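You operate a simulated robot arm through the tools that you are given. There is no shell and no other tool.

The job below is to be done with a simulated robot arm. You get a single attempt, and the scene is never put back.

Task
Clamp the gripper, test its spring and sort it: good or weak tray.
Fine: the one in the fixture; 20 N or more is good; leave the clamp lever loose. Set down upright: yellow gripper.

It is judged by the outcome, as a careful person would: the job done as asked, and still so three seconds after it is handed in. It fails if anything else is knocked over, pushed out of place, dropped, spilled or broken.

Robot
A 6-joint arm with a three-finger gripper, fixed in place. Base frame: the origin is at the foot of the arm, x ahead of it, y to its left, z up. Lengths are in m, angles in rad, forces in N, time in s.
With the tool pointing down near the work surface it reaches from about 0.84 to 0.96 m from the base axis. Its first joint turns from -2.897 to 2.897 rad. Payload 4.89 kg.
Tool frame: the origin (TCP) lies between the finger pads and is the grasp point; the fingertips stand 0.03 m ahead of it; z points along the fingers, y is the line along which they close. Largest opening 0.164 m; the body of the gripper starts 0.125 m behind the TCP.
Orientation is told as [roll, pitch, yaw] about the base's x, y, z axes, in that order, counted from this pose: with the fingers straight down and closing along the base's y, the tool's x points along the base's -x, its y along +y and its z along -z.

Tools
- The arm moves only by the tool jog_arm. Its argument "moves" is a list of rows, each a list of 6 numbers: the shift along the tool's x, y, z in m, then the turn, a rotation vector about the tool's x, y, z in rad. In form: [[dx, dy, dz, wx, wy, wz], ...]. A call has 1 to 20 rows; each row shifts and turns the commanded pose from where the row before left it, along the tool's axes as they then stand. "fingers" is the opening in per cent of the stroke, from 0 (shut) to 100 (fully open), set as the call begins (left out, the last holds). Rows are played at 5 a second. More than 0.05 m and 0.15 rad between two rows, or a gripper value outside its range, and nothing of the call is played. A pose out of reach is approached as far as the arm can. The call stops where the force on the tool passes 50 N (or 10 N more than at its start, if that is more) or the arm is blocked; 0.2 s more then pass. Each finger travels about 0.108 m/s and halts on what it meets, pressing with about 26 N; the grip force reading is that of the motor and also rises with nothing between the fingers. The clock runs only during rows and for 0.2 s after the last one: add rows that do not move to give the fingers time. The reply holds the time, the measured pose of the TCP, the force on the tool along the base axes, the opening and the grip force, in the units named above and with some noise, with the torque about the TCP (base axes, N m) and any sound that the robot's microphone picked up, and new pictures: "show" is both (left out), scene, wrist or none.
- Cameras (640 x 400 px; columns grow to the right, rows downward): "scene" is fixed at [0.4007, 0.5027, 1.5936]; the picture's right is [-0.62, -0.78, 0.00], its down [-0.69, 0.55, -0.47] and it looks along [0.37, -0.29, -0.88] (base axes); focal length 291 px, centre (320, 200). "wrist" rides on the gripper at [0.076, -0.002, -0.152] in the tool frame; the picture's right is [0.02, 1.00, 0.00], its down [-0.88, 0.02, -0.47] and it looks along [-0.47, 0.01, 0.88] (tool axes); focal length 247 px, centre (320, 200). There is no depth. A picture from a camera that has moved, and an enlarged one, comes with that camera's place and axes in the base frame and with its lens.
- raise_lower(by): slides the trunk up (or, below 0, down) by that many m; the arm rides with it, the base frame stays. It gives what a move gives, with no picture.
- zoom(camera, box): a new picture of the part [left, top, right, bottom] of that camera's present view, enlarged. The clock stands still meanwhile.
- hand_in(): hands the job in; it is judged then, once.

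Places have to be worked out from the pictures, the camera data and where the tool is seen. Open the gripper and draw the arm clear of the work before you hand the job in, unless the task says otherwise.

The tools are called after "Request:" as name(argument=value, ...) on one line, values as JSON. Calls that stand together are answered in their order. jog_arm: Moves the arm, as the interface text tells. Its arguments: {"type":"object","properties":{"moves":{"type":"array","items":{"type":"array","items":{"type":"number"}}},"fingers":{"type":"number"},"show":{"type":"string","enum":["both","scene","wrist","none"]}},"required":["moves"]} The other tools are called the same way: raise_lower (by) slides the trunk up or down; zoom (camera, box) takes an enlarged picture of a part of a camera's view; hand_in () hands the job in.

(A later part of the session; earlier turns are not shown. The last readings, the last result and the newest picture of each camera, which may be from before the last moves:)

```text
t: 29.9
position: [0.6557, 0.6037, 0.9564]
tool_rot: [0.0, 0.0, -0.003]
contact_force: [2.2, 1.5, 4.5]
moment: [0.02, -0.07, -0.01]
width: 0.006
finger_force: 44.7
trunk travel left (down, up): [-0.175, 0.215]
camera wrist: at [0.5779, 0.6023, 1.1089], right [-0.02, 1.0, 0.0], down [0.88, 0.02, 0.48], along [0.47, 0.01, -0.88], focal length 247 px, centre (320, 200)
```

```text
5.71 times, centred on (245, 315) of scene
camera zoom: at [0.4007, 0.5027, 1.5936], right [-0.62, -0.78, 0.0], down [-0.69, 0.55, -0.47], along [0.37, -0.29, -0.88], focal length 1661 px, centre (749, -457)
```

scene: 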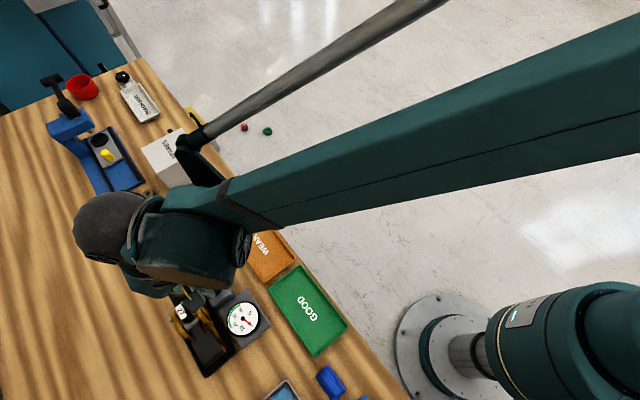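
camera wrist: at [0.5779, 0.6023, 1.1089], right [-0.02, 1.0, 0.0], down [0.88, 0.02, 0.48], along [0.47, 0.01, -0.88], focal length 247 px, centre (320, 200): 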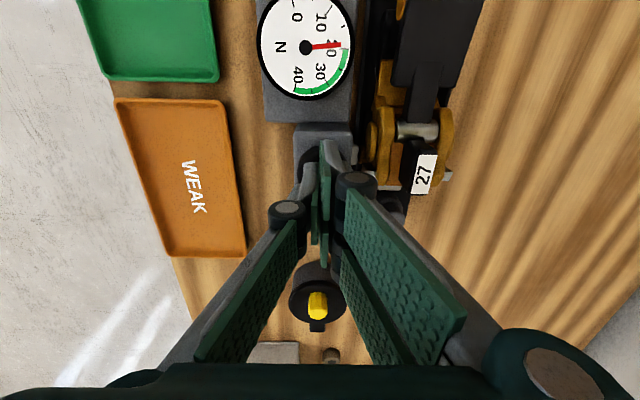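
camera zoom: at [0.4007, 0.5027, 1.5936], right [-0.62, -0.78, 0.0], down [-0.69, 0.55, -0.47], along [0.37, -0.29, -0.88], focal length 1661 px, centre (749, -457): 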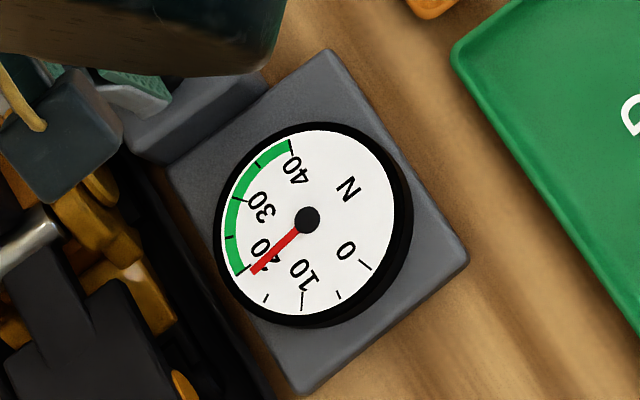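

It reads about 18–19 at partial travel. Press a little more to see whether it rises or has settled.

Request:
jog_arm(moves=[[0, 0, 0.002, 0, 0, 0], [0, 0, 0.002, 0, 0, 0], [0, 0, 0, 0, 0, 0]], show="wrist")

Request:
zoom(camera="wrist", box=[250, 0, 370, 110])

Request:
zoom(camera="scene", box=[200, 280, 290, 350])

```text
t: 30.8
position: [0.6552, 0.6025, 0.9528]
tool_rot: [0.001, -0.002, -0.002]
contact_force: [2.8, 1.1, 5.2]
moment: [0.08, -0.01, -0.03]
width: 0.0056
finger_force: 44.3
trunk travel left (down, up): [-0.175, 0.215]
heard: click
camera wrist: at [0.5777, 0.6022, 1.1048], right [-0.02, 1.0, 0.0], down [0.88, 0.02, 0.48], along [0.47, 0.01, -0.88], focal length 247 px, centre (320, 200)
```

wrist: 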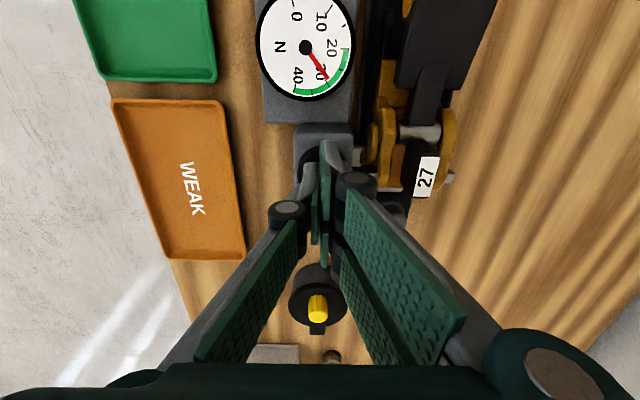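

```text
3.64 times, centred on (310, 55) of wrist
camera zoom: at [0.5777, 0.6022, 1.1048], right [-0.02, 1.0, 0.0], down [0.88, 0.02, 0.48], along [0.47, 0.01, -0.88], focal length 898 px, centre (356, 727)
```

zoom: 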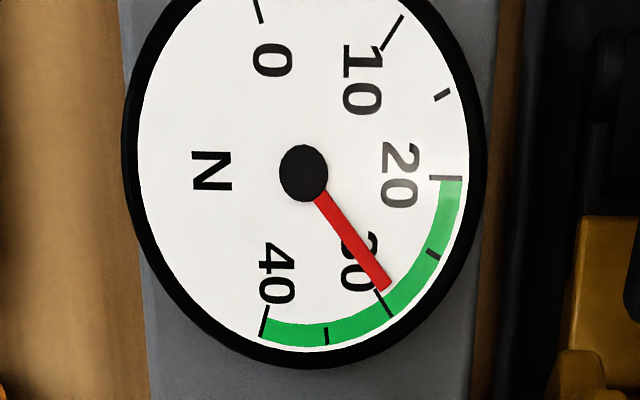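

```text
5.71 times, centred on (245, 315) of scene
camera zoom: at [0.4007, 0.5027, 1.5936], right [-0.62, -0.78, 0.0], down [-0.69, 0.55, -0.47], along [0.37, -0.29, -0.88], focal length 1661 px, centre (749, -457)
```

zoom: 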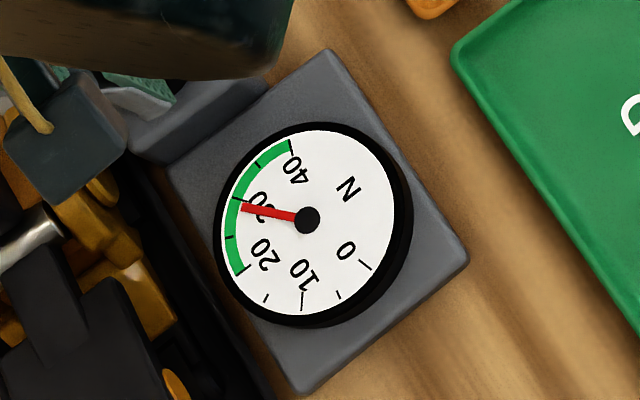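

A click was heard and the needle is at about 29 N. I'll press a bit more to confirm the reading has settled at the end of travel.

Request:
jog_arm(moves=[[0, 0, 0.002, 0, 0, 0], [0, 0, 0, 0, 0, 0], [0, 0, 0, 0, 0, 0]], show="wrist")

Request:
zoom(camera="wrist", box=[250, 0, 370, 110])

```text
t: 31.6
position: [0.6543, 0.6041, 0.9498]
tool_rot: [-0.001, -0.002, -0.001]
contact_force: [-3.5, -2.6, 6.2]
moment: [-0.01, 0.13, 0.02]
width: 0.0061
finger_force: 44.8
trunk travel left (down, up): [-0.175, 0.215]
camera wrist: at [0.5778, 0.6023, 1.1032], right [-0.02, 1.0, 0.0], down [0.88, 0.02, 0.48], along [0.47, 0.01, -0.88], focal length 247 px, centre (320, 200)
```

wrist: 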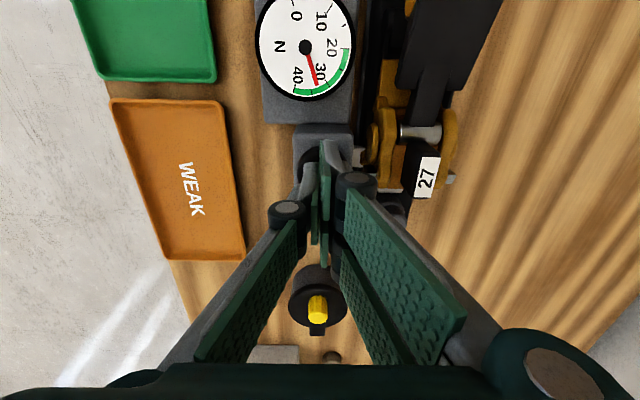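

```text
3.64 times, centred on (310, 55) of wrist
camera zoom: at [0.5778, 0.6023, 1.1032], right [-0.02, 1.0, 0.0], down [0.88, 0.02, 0.48], along [0.47, 0.01, -0.88], focal length 898 px, centre (356, 727)
```

zoom: 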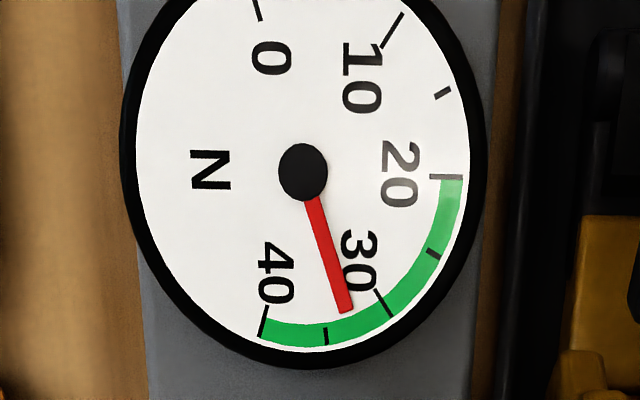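

The needle is now ~33 N. I'll hold still to see if it is drifting with time or depends on depth.

Request:
jog_arm(moves=[[0, 0, 0, 0, 0, 0], [0, 0, 0, 0, 0, 0], [0, 0, 0, 0, 0, 0], [0, 0, 0, 0, 0, 0]], show="wrist")

Request:
zoom(camera="wrist", box=[250, 0, 370, 110])

Request:
zoom(camera="wrist", box=[280, 80, 480, 230])

```text
t: 32.5
position: [0.656, 0.6043, 0.9519]
tool_rot: [0.0, -0.001, 0.0]
contact_force: [-1.0, -1.5, 6.6]
moment: [-0.03, 0.08, 0.05]
width: 0.006
finger_force: 45.3
trunk travel left (down, up): [-0.175, 0.215]
camera wrist: at [0.578, 0.6024, 1.1032], right [-0.02, 1.0, 0.0], down [0.88, 0.02, 0.48], along [0.48, 0.01, -0.88], focal length 247 px, centre (320, 200)
```

wrist: 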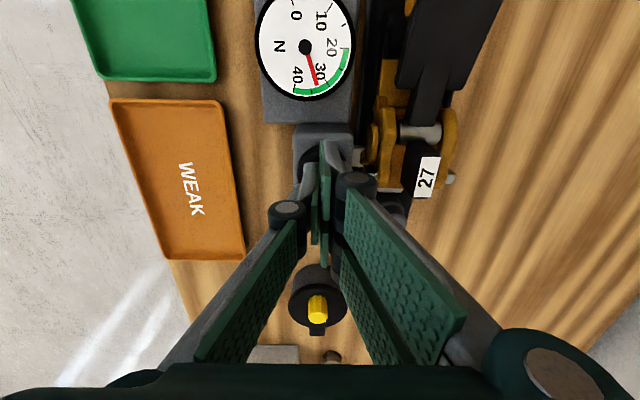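

```text
3.64 times, centred on (310, 55) of wrist
camera zoom: at [0.578, 0.6024, 1.1032], right [-0.02, 1.0, 0.0], down [0.88, 0.02, 0.48], along [0.48, 0.01, -0.88], focal length 898 px, centre (356, 727)
```

zoom: 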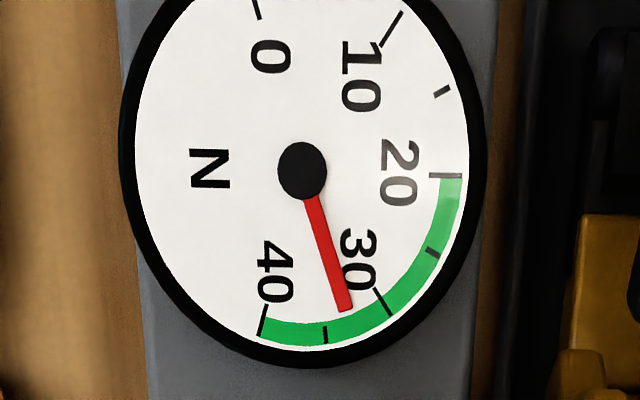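

```text
2.67 times, centred on (380, 155) of wrist
camera zoom: at [0.578, 0.6024, 1.1032], right [-0.02, 1.0, 0.0], down [0.88, 0.02, 0.48], along [0.48, 0.01, -0.88], focal length 659 px, centre (160, 320)
```

zoom: 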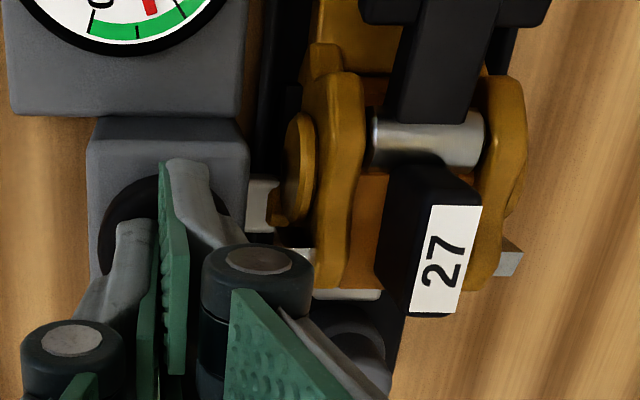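

The reading holds steady at ~33 N at this depth, so it tracks the plunger. I'll press to the bottom stop to get the full reading, stepping gently.

Request:
jog_arm(moves=[[0, 0, 0.002, 0, 0, 0], [0, 0, 0.001, 0, 0, 0], [0, 0, 0, 0, 0, 0]], show="wrist")

Request:
zoom(camera="wrist", box=[250, 0, 370, 110])

```text
t: 33.4
position: [0.6548, 0.6046, 0.9481]
tool_rot: [-0.001, -0.006, -0.002]
contact_force: [4.6, -0.1, 13.6]
moment: [0.03, -0.02, 0.02]
width: 0.006
finger_force: 44.9
trunk travel left (down, up): [-0.175, 0.215]
camera wrist: at [0.5779, 0.6024, 1.1003], right [-0.02, 1.0, 0.0], down [0.88, 0.02, 0.48], along [0.48, 0.01, -0.88], focal length 247 px, centre (320, 200)
```

wrist: 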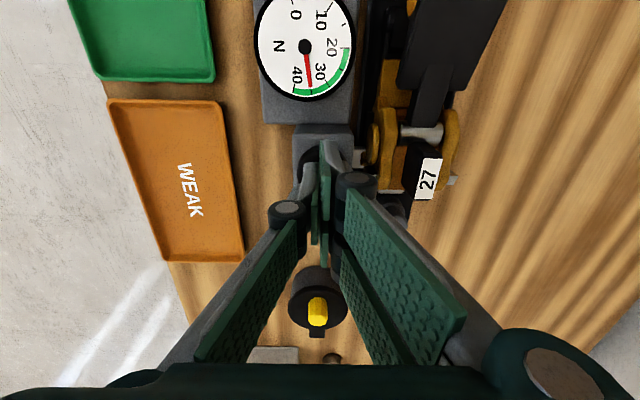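

```text
3.64 times, centred on (310, 55) of wrist
camera zoom: at [0.5779, 0.6024, 1.1003], right [-0.02, 1.0, 0.0], down [0.88, 0.02, 0.48], along [0.48, 0.01, -0.88], focal length 898 px, centre (356, 727)
```

zoom: 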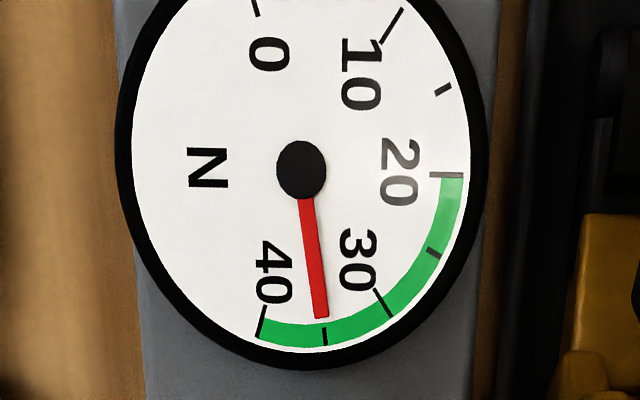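

At bottom the dial reads about 35 N, well above 20 → GOOD. I'll lift off the plunger and confirm it and the gripper are still in place.

Request:
jog_arm(moves=[[0, 0, -0.005, 0, 0, 0], [0, 0, -0.01, 0, 0, 0], [0, 0, -0.03, 0, 0, 0], [0, 0, -0.04, 0, 0, 0], [0, 0, -0.04, 0, 0, 0], [0, 0, 0, 0, 0, 0]], show="both")

Request:
zoom(camera="wrist", box=[240, 30, 440, 190])

```text
t: 34.8
position: [0.6525, 0.6027, 1.0753]
tool_rot: [0.001, -0.002, -0.003]
contact_force: [0.7, -0.5, 0.7]
moment: [0.05, -0.06, 0.01]
width: 0.0
finger_force: 44.2
trunk travel left (down, up): [-0.175, 0.215]
camera wrist: at [0.5763, 0.6009, 1.227], right [-0.02, 1.0, 0.0], down [0.88, 0.02, 0.48], along [0.48, 0.01, -0.88], focal length 247 px, centre (320, 200)
```

scene: 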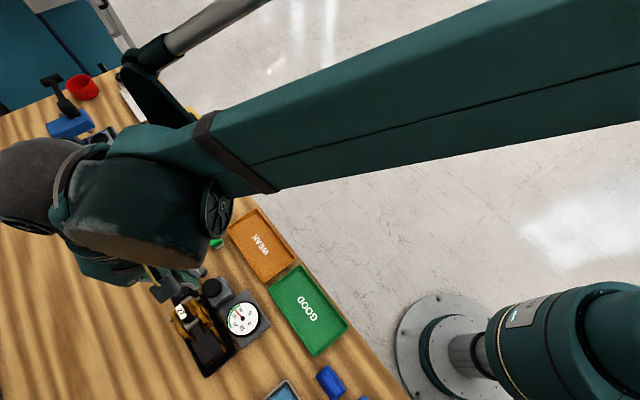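
wrist: 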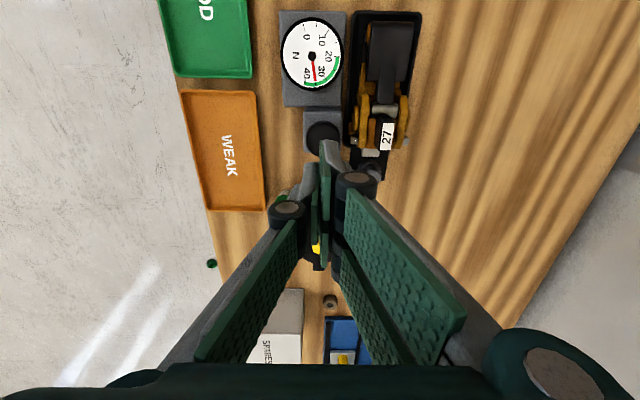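

```text
2.50 times, centred on (340, 110) of wrist
camera zoom: at [0.5763, 0.6009, 1.227], right [-0.02, 1.0, 0.0], down [0.88, 0.02, 0.48], along [0.48, 0.01, -0.88], focal length 617 px, centre (270, 425)
```

zoom: 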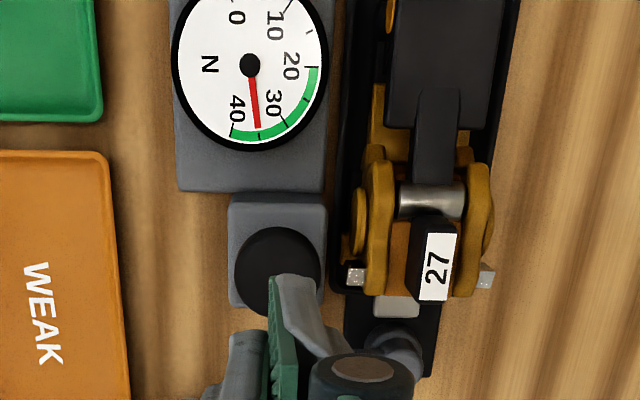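

The dial holds its peak at ~35 N, so the gripper is good. Now I'll return to the lever: move above it, yaw to −1.70, fingers at ~33 mm, still at height.

Request:
jog_arm(moves=[[-0.03, 0.018, 0, 0, 0, 0], [-0.031, 0.018, 0, 0, 0, 0], [0, 0, 0, 0, 0, 0.1417], [0, 0, 0, 0, 0, 0.1417], [0, 0, 0, 0, 0, 0.1417], [0, 0, 0, 0, 0, 0.1417], [0, 0, 0, 0, 0, 0.1417], [0, 0, 0, 0, 0, 0.1417], [0, 0, 0, 0, 0, 0.1417], [0, 0, 0, 0, 0, 0.1417], [0, 0, 0, 0, 0, 0.1417], [0, 0, 0, 0, 0, 0.1417], [0, 0, 0, 0, 0, 0.1417], [0, 0, 0, 0, 0, 0.1417], [0, 0, 0, 0, 0, 0]], fingers=20, show="wrist")

```text
t: 38.0
position: [0.7153, 0.6411, 1.0752]
tool_rot: [0.003, 0.0, -1.702]
contact_force: [-0.3, 1.0, 0.3]
moment: [-0.02, -0.01, 0.02]
width: 0.033
finger_force: 0.1
trunk travel left (down, up): [-0.175, 0.215]
camera wrist: at [0.723, 0.7161, 1.2258], right [0.99, -0.11, 0.0], down [-0.1, -0.88, 0.47], along [-0.05, -0.47, -0.88], focal length 247 px, centre (320, 200)
```

wrist: 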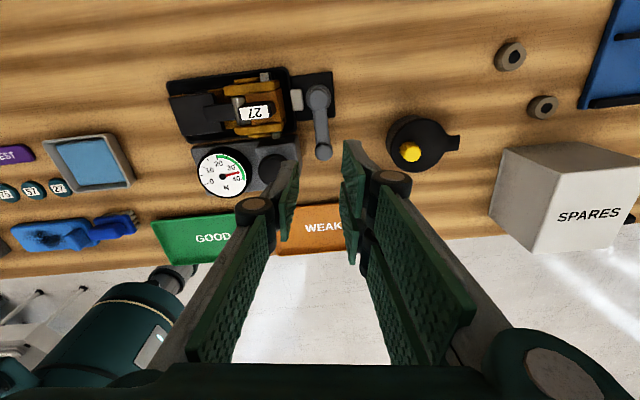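

Aligned over the lever bar. Descend alongside it to z≈0.903 gradually.

Request:
jog_arm(moves=[[0, 0, 0.04, 0, 0, 0], [0, 0, 0.04, 0, 0, 0], [0, 0, 0.035, 0, 0, 0], [0, 0, 0.025, 0, 0, 0], [0, 0, 0.015, 0, 0, 0], [0, 0, 0.01, 0, 0, 0], [0, 0, 0.007, 0, 0, 0], [0, 0, 0, 0, 0, 0]], show="wrist")

```text
t: 39.8
position: [0.7153, 0.64, 0.9031]
tool_rot: [0.001, 0.001, -1.702]
contact_force: [-0.2, 0.4, -0.3]
moment: [-0.01, -0.02, 0.0]
width: 0.033
finger_force: 0.1
trunk travel left (down, up): [-0.175, 0.215]
camera wrist: at [0.7237, 0.716, 1.0537], right [0.99, -0.11, 0.0], down [-0.1, -0.88, 0.47], along [-0.05, -0.47, -0.88], focal length 247 px, centre (320, 200)
```

wrist: 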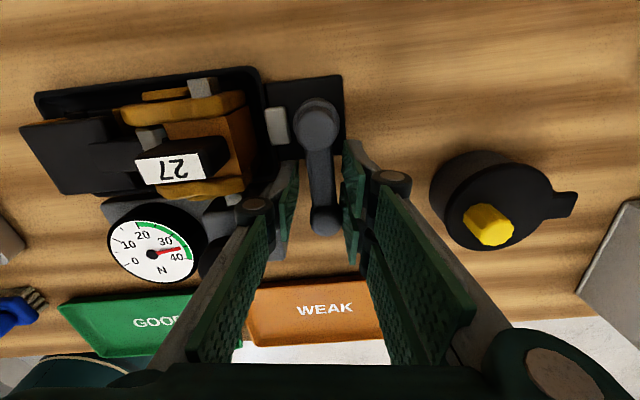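

Straddling the lever without contact. Now swing it counter-clockwise back toward +x, with the left finger pushing.

Request:
jog_arm(moves=[[0.0002, 0.0041, 0, 0, 0, -0.1], [0.0002, 0.0041, 0, 0, 0, -0.1], [0.0002, 0.0041, 0, 0, 0, -0.1], [0.0002, 0.0041, 0, 0, 0, -0.1], [0.0002, 0.0041, 0, 0, 0, -0.1], [0.0002, 0.0041, 0, 0, 0, -0.1], [0, 0, 0, 0, 0, 0]], show="wrist")

```text
t: 41.4
position: [0.7405, 0.6441, 0.902]
tool_rot: [0.002, -0.003, -1.101]
contact_force: [-1.2, 0.0, -0.4]
moment: [0.0, -0.01, -0.03]
width: 0.0332
finger_force: 0.2
trunk travel left (down, up): [-0.175, 0.215]
camera wrist: at [0.7035, 0.7115, 1.0531], right [0.88, 0.47, 0.0], down [0.41, -0.78, 0.47], along [0.23, -0.42, -0.88], focal length 247 px, centre (320, 200)
```

wrist: 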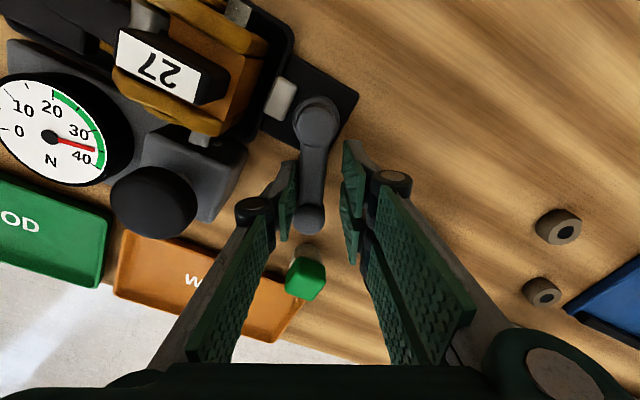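

The lever follows the left finger back with ~1 N. Continue the arc toward the original +x direction.

Request:
jog_arm(moves=[[0.0002, 0.0043, 0, 0, 0, -0.1], [0.0002, 0.0043, 0, 0, 0, -0.1], [0.0002, 0.0043, 0, 0, 0, -0.1], [0.0002, 0.0043, 0, 0, 0, -0.1], [0.0002, 0.0043, 0, 0, 0, -0.1], [0.0002, 0.0043, 0, 0, 0, -0.1], [0.0002, 0.0043, 0, 0, 0, -0.1], [0.0002, 0.0043, 0, 0, 0, -0.1], [0, 0, 0, 0, 0, 0]], show="wrist")

```text
t: 43.4
position: [0.7613, 0.669, 0.9016]
tool_rot: [0.001, -0.002, -0.3]
contact_force: [-0.6, -1.3, -0.6]
moment: [0.05, 0.0, -0.01]
width: 0.0333
finger_force: 1.0
trunk travel left (down, up): [-0.175, 0.215]
camera wrist: at [0.6877, 0.6902, 1.0538], right [0.28, 0.96, 0.0], down [0.85, -0.24, 0.48], along [0.46, -0.13, -0.88], focal length 247 px, centre (320, 200)
```

wrist: 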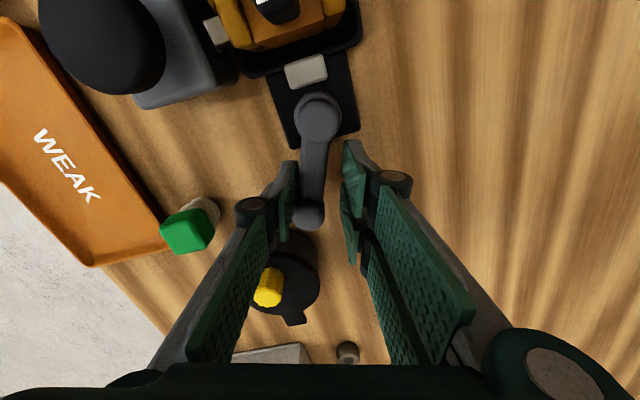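

The lever lags the tool by ~0.1 rad, so it's near −0.4 rad. Four more steps should bring it to 0.

Request:
jog_arm(moves=[[0.0002, 0.0046, 0, 0, 0, -0.1], [0.0002, 0.0046, 0, 0, 0, -0.1], [0.0002, 0.0046, 0, 0, 0, -0.1], [0.0002, 0.0046, 0, 0, 0, -0.1], [0, 0, 0, 0, 0, 0]], show="wrist")

Request:
zoom(camera="wrist", box=[220, 0, 420, 240])

```text
t: 44.5
position: [0.7628, 0.6867, 0.9009]
tool_rot: [0.0, -0.002, 0.099]
contact_force: [-1.7, -5.7, 1.0]
moment: [-0.1, 0.05, -0.13]
width: 0.0352
finger_force: 3.1
trunk travel left (down, up): [-0.175, 0.215]
camera wrist: at [0.686, 0.6779, 1.053], right [-0.12, 0.99, 0.0], down [0.87, 0.11, 0.47], along [0.47, 0.06, -0.88], focal length 247 px, centre (320, 200)
```

wrist: 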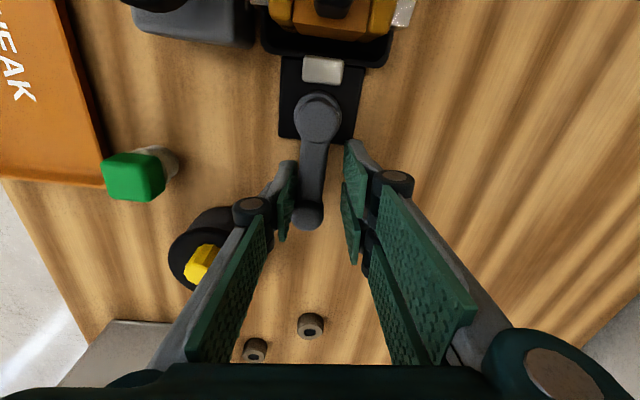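

```text
1.67 times, centred on (320, 120) of wrist
camera zoom: at [0.686, 0.6779, 1.053], right [-0.12, 0.99, 0.0], down [0.87, 0.11, 0.47], along [0.47, 0.06, -0.88], focal length 412 px, centre (320, 333)
```

zoom: 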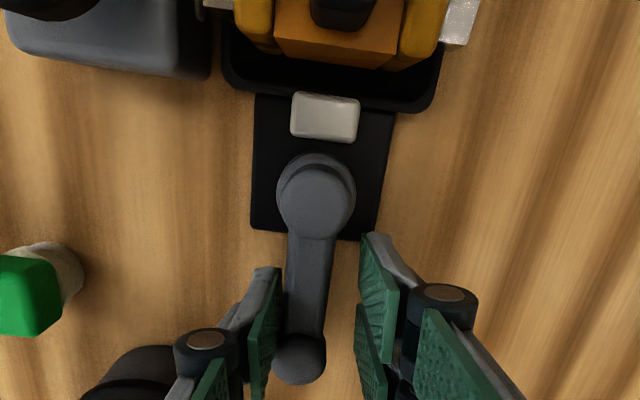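

The lever reached its 0° stop (light 5.7 N), i.e. back to its original loose direction. I'll unload, and rise clear.

Request:
jog_arm(moves=[[0, -0.003, 0, 0, 0, 0], [0, -0.002, 0, 0, 0, 0], [0, 0, -0.03, 0, 0, 0], [0, 0, -0.04, 0, 0, 0], [0, 0, -0.045, 0, 0, 0], [0, 0, -0.045, 0, 0, -0.0], [0, 0, 0, 0, 0, 0.1], [0, 0, 0, 0, 0, 0]], show="both")

Request:
zoom(camera="wrist", box=[220, 0, 400, 160])

```text
t: 46.4
position: [0.7618, 0.6813, 1.0614]
tool_rot: [-0.001, -0.001, -0.002]
contact_force: [-0.6, -0.3, 0.5]
moment: [0.07, -0.08, 0.02]
width: 0.0327
finger_force: 0.1
trunk travel left (down, up): [-0.175, 0.215]
camera wrist: at [0.6846, 0.6794, 1.2133], right [-0.02, 1.0, 0.0], down [0.88, 0.02, 0.48], along [0.48, 0.01, -0.88], focal length 247 px, centre (320, 200)
```

scene: 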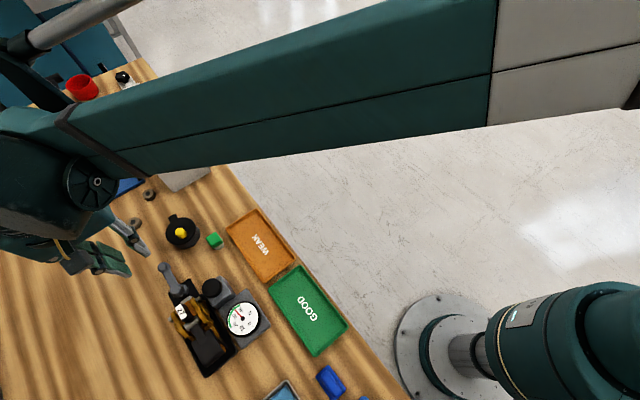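
wrist: 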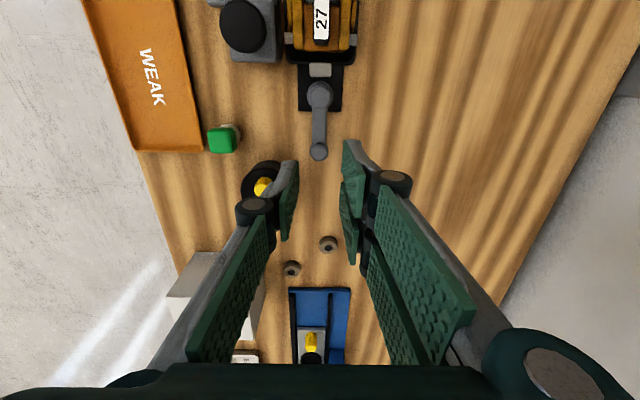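

```text
2.50 times, centred on (310, 80) of wrist
camera zoom: at [0.6846, 0.6794, 1.2133], right [-0.02, 1.0, 0.0], down [0.88, 0.02, 0.48], along [0.48, 0.01, -0.88], focal length 617 px, centre (345, 500)
```

zoom: 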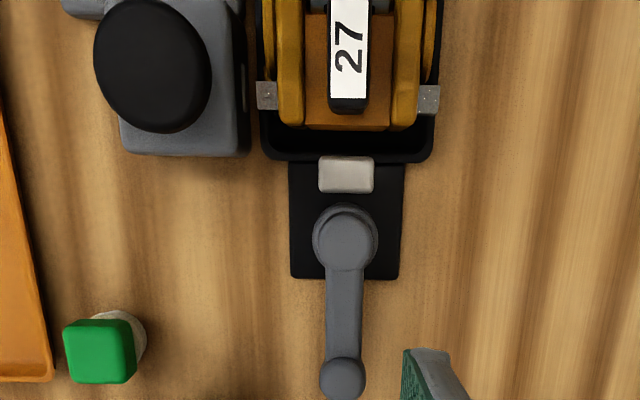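

The lever is loose again, pointing +x. Let me check the gripper and dial in the scene camera before planning the grasp.

Request:
zoom(camera="scene", box=[150, 255, 270, 385])

Request:
zoom(camera="scene", box=[0, 180, 160, 300])

```text
3.08 times, centred on (210, 320) of scene
camera zoom: at [0.4007, 0.5027, 1.5936], right [-0.62, -0.78, 0.0], down [-0.69, 0.55, -0.47], along [0.37, -0.29, -0.88], focal length 894 px, centre (658, -169)
```

zoom: 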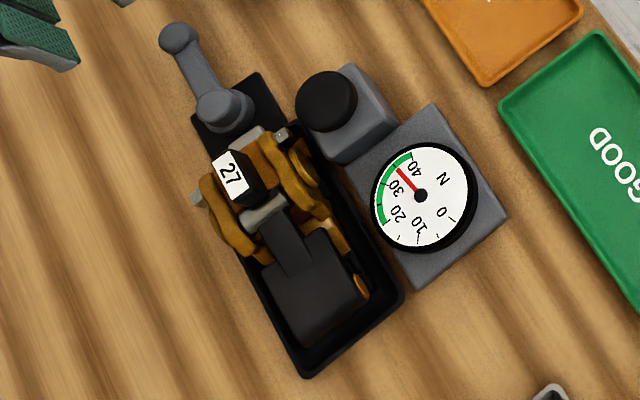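

```text
3.33 times, centred on (80, 240) of scene
camera zoom: at [0.4007, 0.5027, 1.5936], right [-0.62, -0.78, 0.0], down [-0.69, 0.55, -0.47], along [0.37, -0.29, -0.88], focal length 969 px, centre (1120, 67)
```

zoom: 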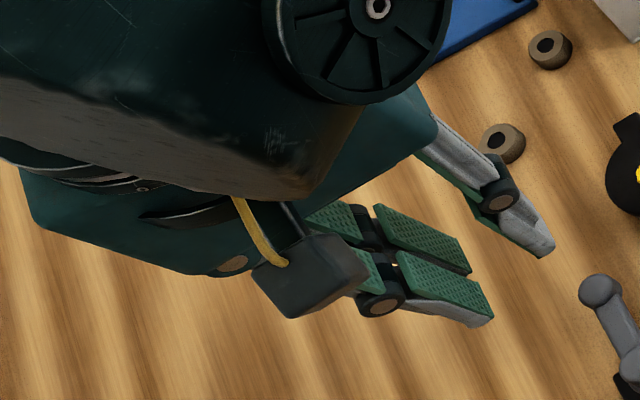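

Dial holds ~35 N. Before grasping, I'll test (empty-handed) whether the arm can reach straight-down over the GOOD tray at (0.54, 0.465) at placing height.

Request:
jog_arm(moves=[[0.037, -0.036, 0, 0, 0, 0], [0.037, -0.036, 0, 0, 0, 0], [0.037, -0.036, 0, 0, 0, 0], [0.037, -0.036, 0, 0, 0, 0], [0.037, -0.036, 0, 0, 0, 0], [0.037, -0.036, 0, 0, 0, 0], [0, 0, 0.03, 0, 0, 0], [0, 0, 0.03, 0, 0, 0], [0, 0, 0.03, 0, 0, 0], [0, 0, 0, 0, 0, 0]], show="both")

```text
refused: row 1 steps farther than a row can; nothing moved
```

The steps were slightly too large (51.6 mm); I'll use smaller ones.

Request:
jog_arm(moves=[[0.0317, -0.0309, 0, 0, 0, 0], [0.0317, -0.0309, 0, 0, 0, 0], [0.0317, -0.0309, 0, 0, 0, 0], [0.0317, -0.0309, 0, 0, 0, 0], [0.0317, -0.0309, 0, 0, 0, 0], [0.0317, -0.0309, 0, 0, 0, 0], [0.0317, -0.0309, 0, 0, 0, 0], [0, 0, 0.03, 0, 0, 0], [0, 0, 0.03, 0, 0, 0], [0, 0, 0.03, 0, 0, 0], [0, 0, 0, 0, 0, 0]], show="both")

```text
t: 48.8
position: [0.5436, 0.4658, 0.9696]
tool_rot: [-0.001, 0.0, -0.003]
contact_force: [0.2, 0.4, 0.2]
moment: [-0.02, 0.03, -0.02]
width: 0.0326
finger_force: 0.0
trunk travel left (down, up): [-0.175, 0.215]
camera wrist: at [0.4658, 0.4653, 1.1222], right [-0.02, 1.0, 0.0], down [0.88, 0.02, 0.47], along [0.47, 0.01, -0.88], focal length 247 px, centre (320, 200)
```

scene: 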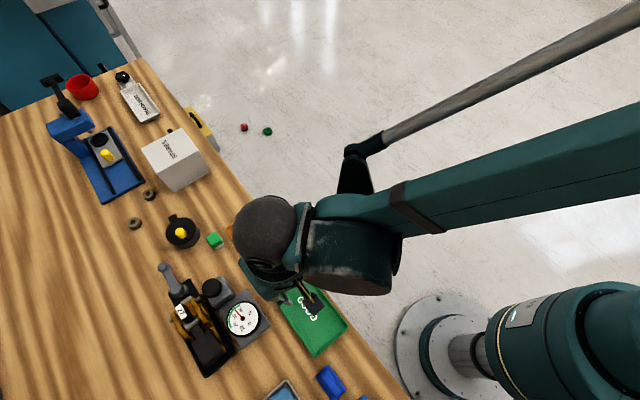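
wrist: 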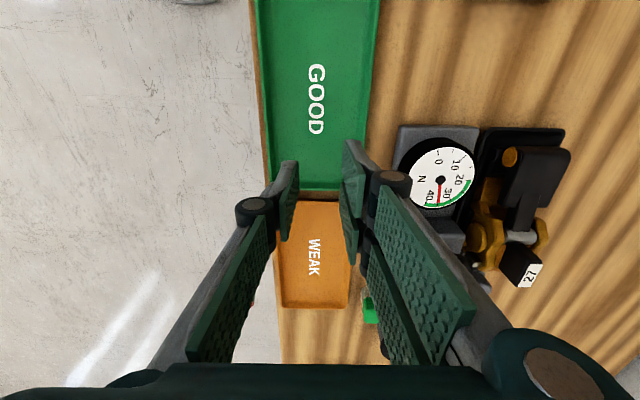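

Reach over the tray is fine. From here the camera sees the gripper obliquely from the −x/−y side; zoom to study its shape and gaps.

Request:
zoom(camera="wrist", box=[390, 110, 590, 310])

Request:
zoom(camera="wrist", box=[230, 0, 400, 200])

```text
2.00 times, centred on (490, 210) of wrist
camera zoom: at [0.4658, 0.4653, 1.1222], right [-0.02, 1.0, 0.0], down [0.88, 0.02, 0.47], along [0.47, 0.01, -0.88], focal length 494 px, centre (-20, 180)
```

zoom: 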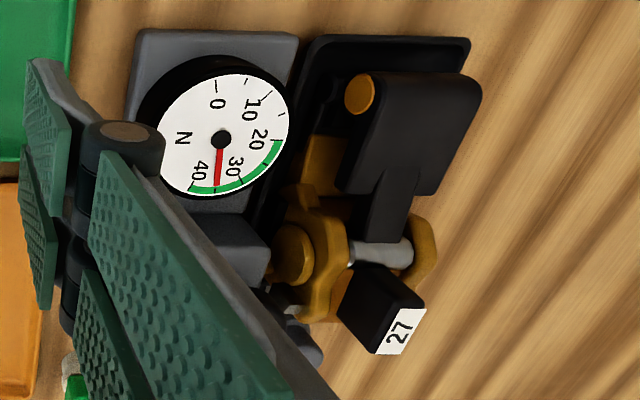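

```text
2.00 times, centred on (315, 100) of wrist
camera zoom: at [0.4658, 0.4653, 1.1222], right [-0.02, 1.0, 0.0], down [0.88, 0.02, 0.47], along [0.47, 0.01, -0.88], focal length 494 px, centre (330, 400)
```

zoom: 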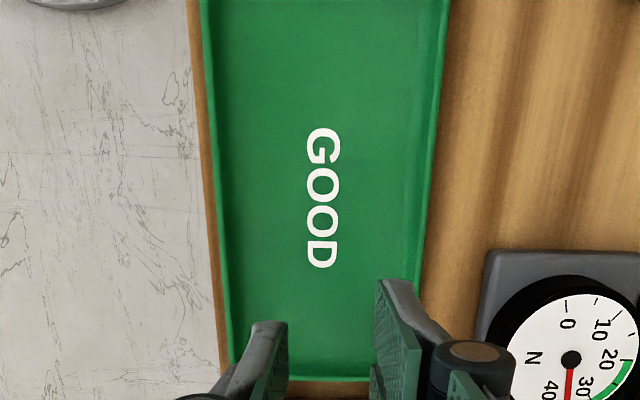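

The tag block on top of the gripper (about 18 mm wide, z≈0.91–0.94) offers an unobstructed grasp, since the cheeks sit tight against the grey block. I'll move above it with a 60 mm opening, staying high first.

Request:
jog_arm(moves=[[0, 0, -0.045, 0, 0, 0], [0, 0, -0.045, 0, 0, 0], [-0.0203, 0.0431, 0, 0, 0, 0], [-0.0203, 0.0431, 0, 0, 0, 0], [-0.0203, 0.0431, 0, 0, 0, 0], [-0.0203, 0.0431, 0, 0, 0, 0], [-0.0203, 0.0431, 0, 0, 0, 0], [0, 0, 0.03, 0, 0, 0], [0, 0, 0, 0, 0, 0]], fingers=37, show="both")

Request:
zoom(camera="wrist", box=[220, 60, 420, 240])

```text
t: 50.8
position: [0.6444, 0.6804, 1.0309]
tool_rot: [0.0, -0.002, -0.002]
contact_force: [-0.3, 0.4, -0.1]
moment: [-0.06, 0.04, 0.04]
width: 0.0607
finger_force: 0.1
trunk travel left (down, up): [-0.175, 0.215]
camera wrist: at [0.5669, 0.6794, 1.1828], right [-0.02, 1.0, 0.0], down [0.88, 0.02, 0.47], along [0.47, 0.01, -0.88], focal length 247 px, centre (320, 200)
```

scene: 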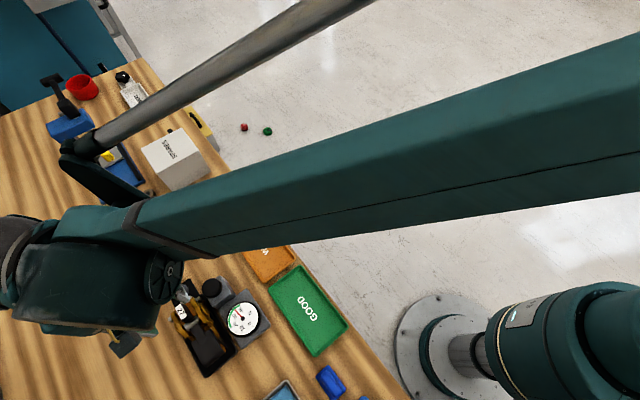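
wrist: 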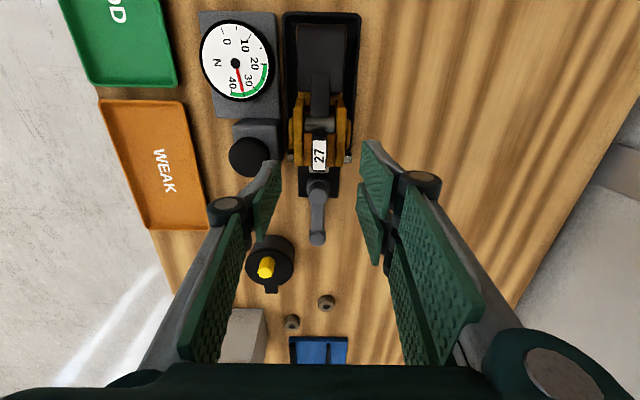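

```text
2.22 times, centred on (320, 150) of wrist
camera zoom: at [0.5669, 0.6794, 1.1828], right [-0.02, 1.0, 0.0], down [0.88, 0.02, 0.47], along [0.47, 0.01, -0.88], focal length 549 px, centre (320, 311)
```

zoom: 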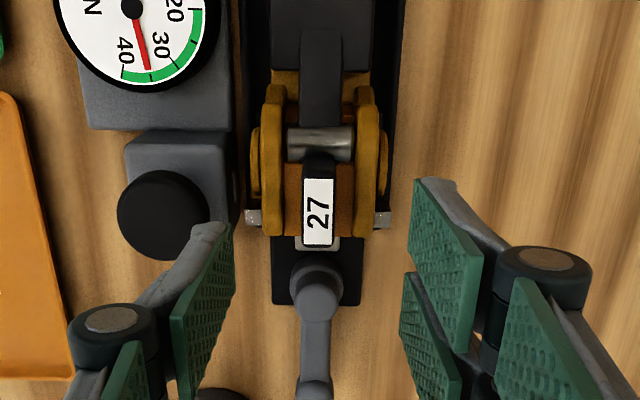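

Well aligned (tag centre ≈ (0.645, 0.6805)). Descend to TCP z≈0.95 so the fingertips flank the tag block just above the cheeks.

Request:
jog_arm(moves=[[0, 0, 0.03, 0, 0, 0], [0, 0, 0.025, 0, 0, 0], [0, 0, 0.015, 0, 0, 0], [0, 0, 0.01, 0, 0, 0], [0, 0, 0, 0, 0, 0]], show="wrist")

Request:
zoom(camera="wrist", box=[220, 60, 420, 260])

```text
t: 52.0
position: [0.6432, 0.6822, 0.9516]
tool_rot: [0.0, -0.002, -0.001]
contact_force: [0.1, -0.2, 0.3]
moment: [0.0, 0.02, 0.0]
width: 0.0608
finger_force: 0.2
trunk travel left (down, up): [-0.175, 0.215]
camera wrist: at [0.5663, 0.681, 1.1028], right [-0.02, 1.0, 0.0], down [0.88, 0.02, 0.47], along [0.47, 0.01, -0.88], focal length 247 px, centre (320, 200)
```

wrist: 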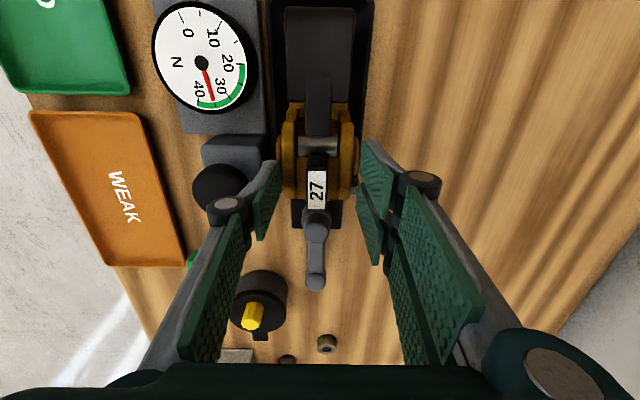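

```text
2.00 times, centred on (320, 160) of wrist
camera zoom: at [0.5663, 0.681, 1.1028], right [-0.02, 1.0, 0.0], down [0.88, 0.02, 0.47], along [0.47, 0.01, -0.88], focal length 494 px, centre (320, 280)
```

zoom: 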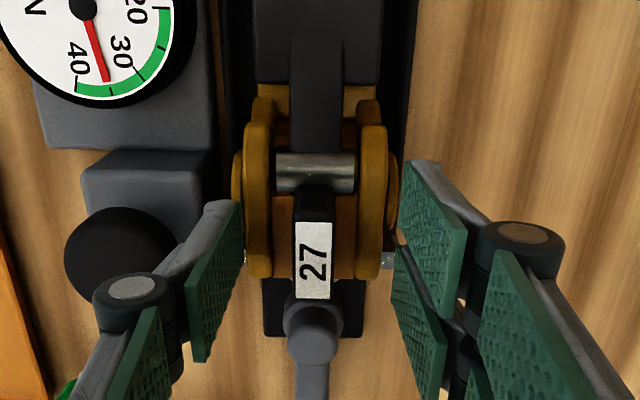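

Fingers flank the tag block. Shift 1.5 mm to centre, go 2 mm lower, then close on it.

Request:
jog_arm(moves=[[0, -0.0015, 0.002, 0, 0, 0], [0, 0, 0, 0, 0, 0]], show="none")

Request:
jog_arm(moves=[[0, 0, 0, 0, 0, 0], [0, 0, 0, 0, 0, 0], [0, 0, 0, 0, 0, 0], [0, 0, 0, 0, 0, 0]], fingers=0, show="both")

```text
t: 52.5
position: [0.6437, 0.6801, 0.9484]
tool_rot: [0.0, -0.001, 0.001]
contact_force: [0.0, 0.5, -0.7]
moment: [0.01, 0.02, 0.02]
width: 0.0605
finger_force: 0.0
trunk travel left (down, up): [-0.175, 0.215]
```

```text
t: 53.5
position: [0.6441, 0.68, 0.9498]
tool_rot: [-0.001, -0.004, -0.002]
contact_force: [-0.4, -0.2, 0.2]
moment: [0.04, 0.05, 0.05]
width: 0.0157
finger_force: 25.7
trunk travel left (down, up): [-0.175, 0.215]
camera wrist: at [0.5668, 0.6794, 1.101], right [-0.02, 1.0, 0.0], down [0.88, 0.02, 0.47], along [0.47, 0.01, -0.88], focal length 247 px, centre (320, 200)
```

scene: 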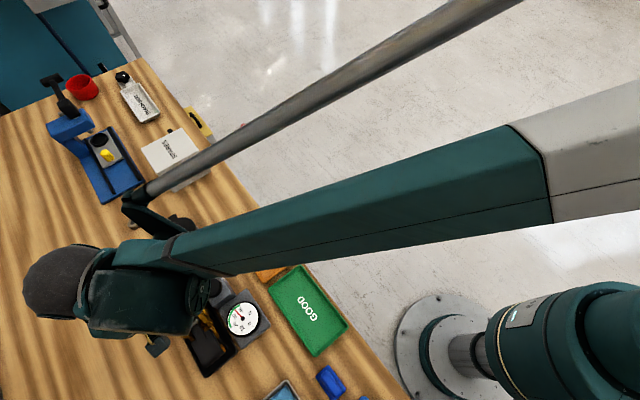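
wrist: 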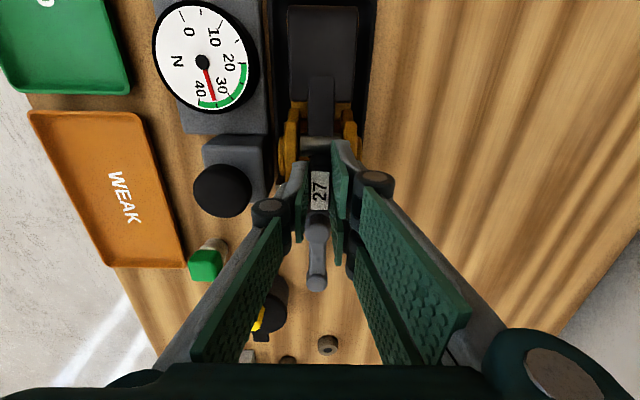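

The fingers hold the tag block (15.7 mm, 26 N). Lift in small steps and check force and attitude.

Request:
jog_arm(moves=[[0, 0, -0.002, 0, 0, 0], [0, 0, -0.003, 0, 0, 0], [0, 0, -0.004, 0, 0, 0], [0, 0, 0, 0, 0, 0]], show="wrist")

Request:
zoom(camera="wrist", box=[220, 0, 420, 240])

```text
t: 54.5
position: [0.6431, 0.6809, 0.9582]
tool_rot: [0.0, -0.002, -0.003]
contact_force: [-0.1, -0.2, 0.3]
moment: [-0.02, 0.05, 0.06]
width: 0.0156
finger_force: 25.7
trunk travel left (down, up): [-0.175, 0.215]
camera wrist: at [0.5668, 0.6797, 1.1103], right [-0.02, 1.0, 0.0], down [0.88, 0.02, 0.47], along [0.47, 0.01, -0.88], focal length 247 px, centre (320, 200)
```

wrist: 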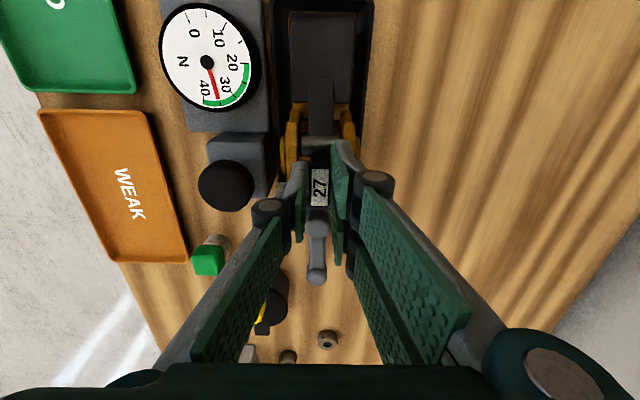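

```text
1.67 times, centred on (320, 120) of wrist
camera zoom: at [0.5668, 0.6797, 1.1103], right [-0.02, 1.0, 0.0], down [0.88, 0.02, 0.47], along [0.47, 0.01, -0.88], focal length 412 px, centre (320, 333)
```

zoom: 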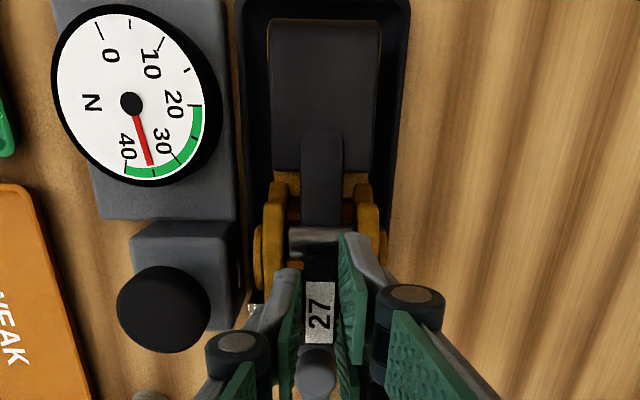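

The readings are ambiguous on weight (the gripper may be light). Lift another 15 mm and compare it against the nest.

Request:
jog_arm(moves=[[0, 0, -0.005, 0, 0, 0], [0, 0, -0.005, 0, 0, 0], [0, 0, -0.005, 0, 0, 0], [0, 0, 0, 0, 0, 0]], show="both")

Request:
zoom(camera="wrist", box=[220, 0, 420, 240])

Request:
zoom(camera="scene", box=[140, 260, 280, 390])

```text
t: 55.5
position: [0.6437, 0.682, 0.9737]
tool_rot: [-0.001, -0.003, -0.002]
contact_force: [0.2, -0.4, -1.2]
moment: [0.01, -0.08, 0.0]
width: 0.0157
finger_force: 26.1
trunk travel left (down, up): [-0.175, 0.215]
camera wrist: at [0.5663, 0.68, 1.1263], right [-0.02, 1.0, 0.0], down [0.88, 0.02, 0.47], along [0.47, 0.01, -0.88], focal length 247 px, centre (320, 200)
```

scene: 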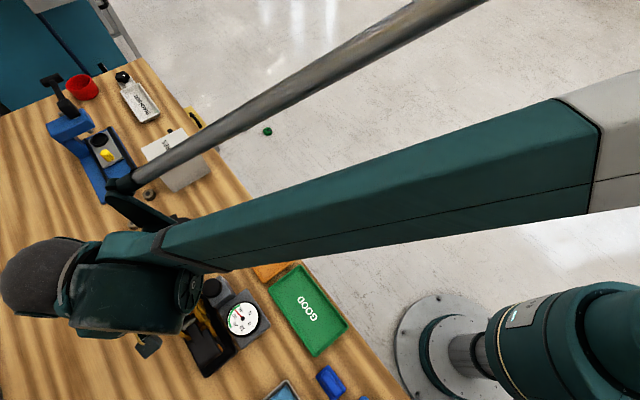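
wrist: 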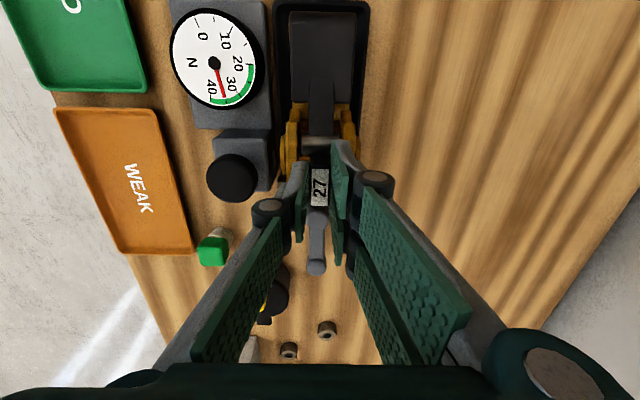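

```text
1.67 times, centred on (320, 120) of wrist
camera zoom: at [0.5663, 0.68, 1.1263], right [-0.02, 1.0, 0.0], down [0.88, 0.02, 0.47], along [0.47, 0.01, -0.88], focal length 412 px, centre (320, 333)
```

zoom: 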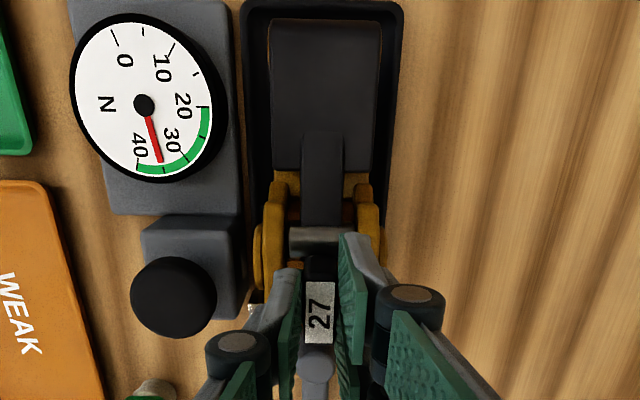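

```text
3.08 times, centred on (210, 325) of scene
camera zoom: at [0.4007, 0.5027, 1.5936], right [-0.62, -0.78, 0.0], down [-0.69, 0.55, -0.47], along [0.37, -0.29, -0.88], focal length 894 px, centre (658, -185)
```

zoom: 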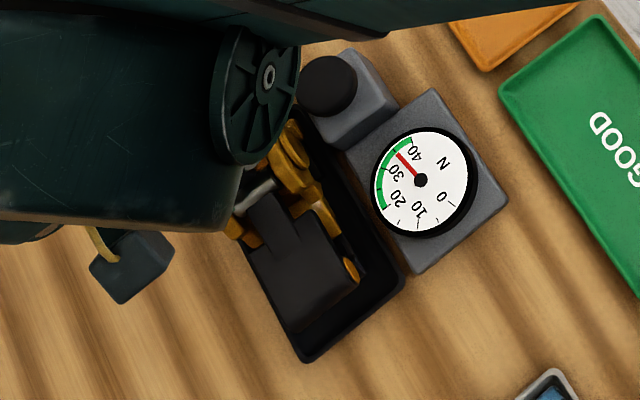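

The gripper is lifting with the tool (nest shrinks while the gripper stays fixed in view), still level. Continue raising to z≈1.09 and verify.

Request:
jog_arm(moves=[[0, 0, -0.015, 0, 0, 0], [0, 0, -0.02, 0, 0, 0], [0, 0, -0.025, 0, 0, 0], [0, 0, -0.03, 0, 0, 0], [0, 0, -0.025, 0, 0, 0], [0, 0, 0, 0, 0, 0]], show="both")

Request:
zoom(camera="wrist", box=[200, 0, 440, 280])

```text
t: 57.0
position: [0.6438, 0.6818, 1.0884]
tool_rot: [-0.001, -0.002, -0.002]
contact_force: [0.1, 0.3, -1.4]
moment: [0.03, -0.1, 0.0]
width: 0.016
finger_force: 26.0
trunk travel left (down, up): [-0.175, 0.215]
camera wrist: at [0.5665, 0.6807, 1.2401], right [-0.02, 1.0, 0.0], down [0.88, 0.02, 0.47], along [0.47, 0.01, -0.88], focal length 247 px, centre (320, 200)
```

scene: 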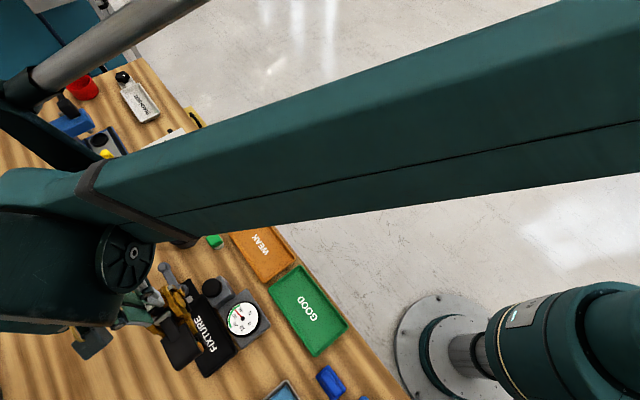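
wrist: 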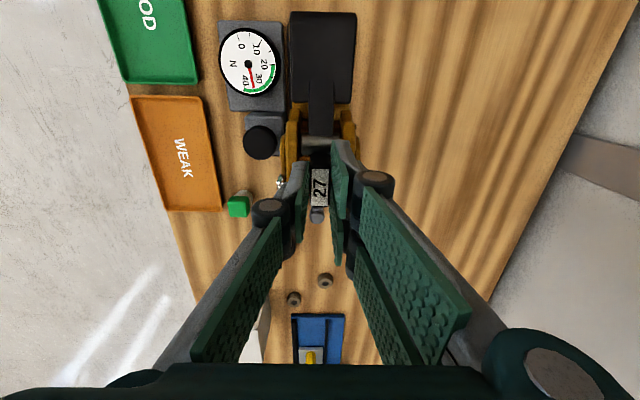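

```text
1.43 times, centred on (320, 140) of wrist
camera zoom: at [0.5665, 0.6807, 1.2401], right [-0.02, 1.0, 0.0], down [0.88, 0.02, 0.47], along [0.47, 0.01, -0.88], focal length 353 px, centre (320, 286)
```

zoom: 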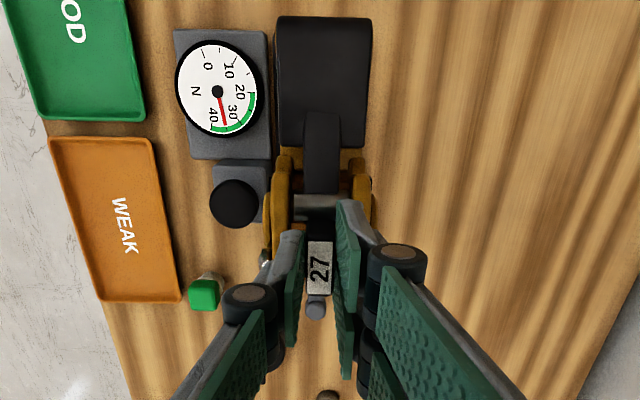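

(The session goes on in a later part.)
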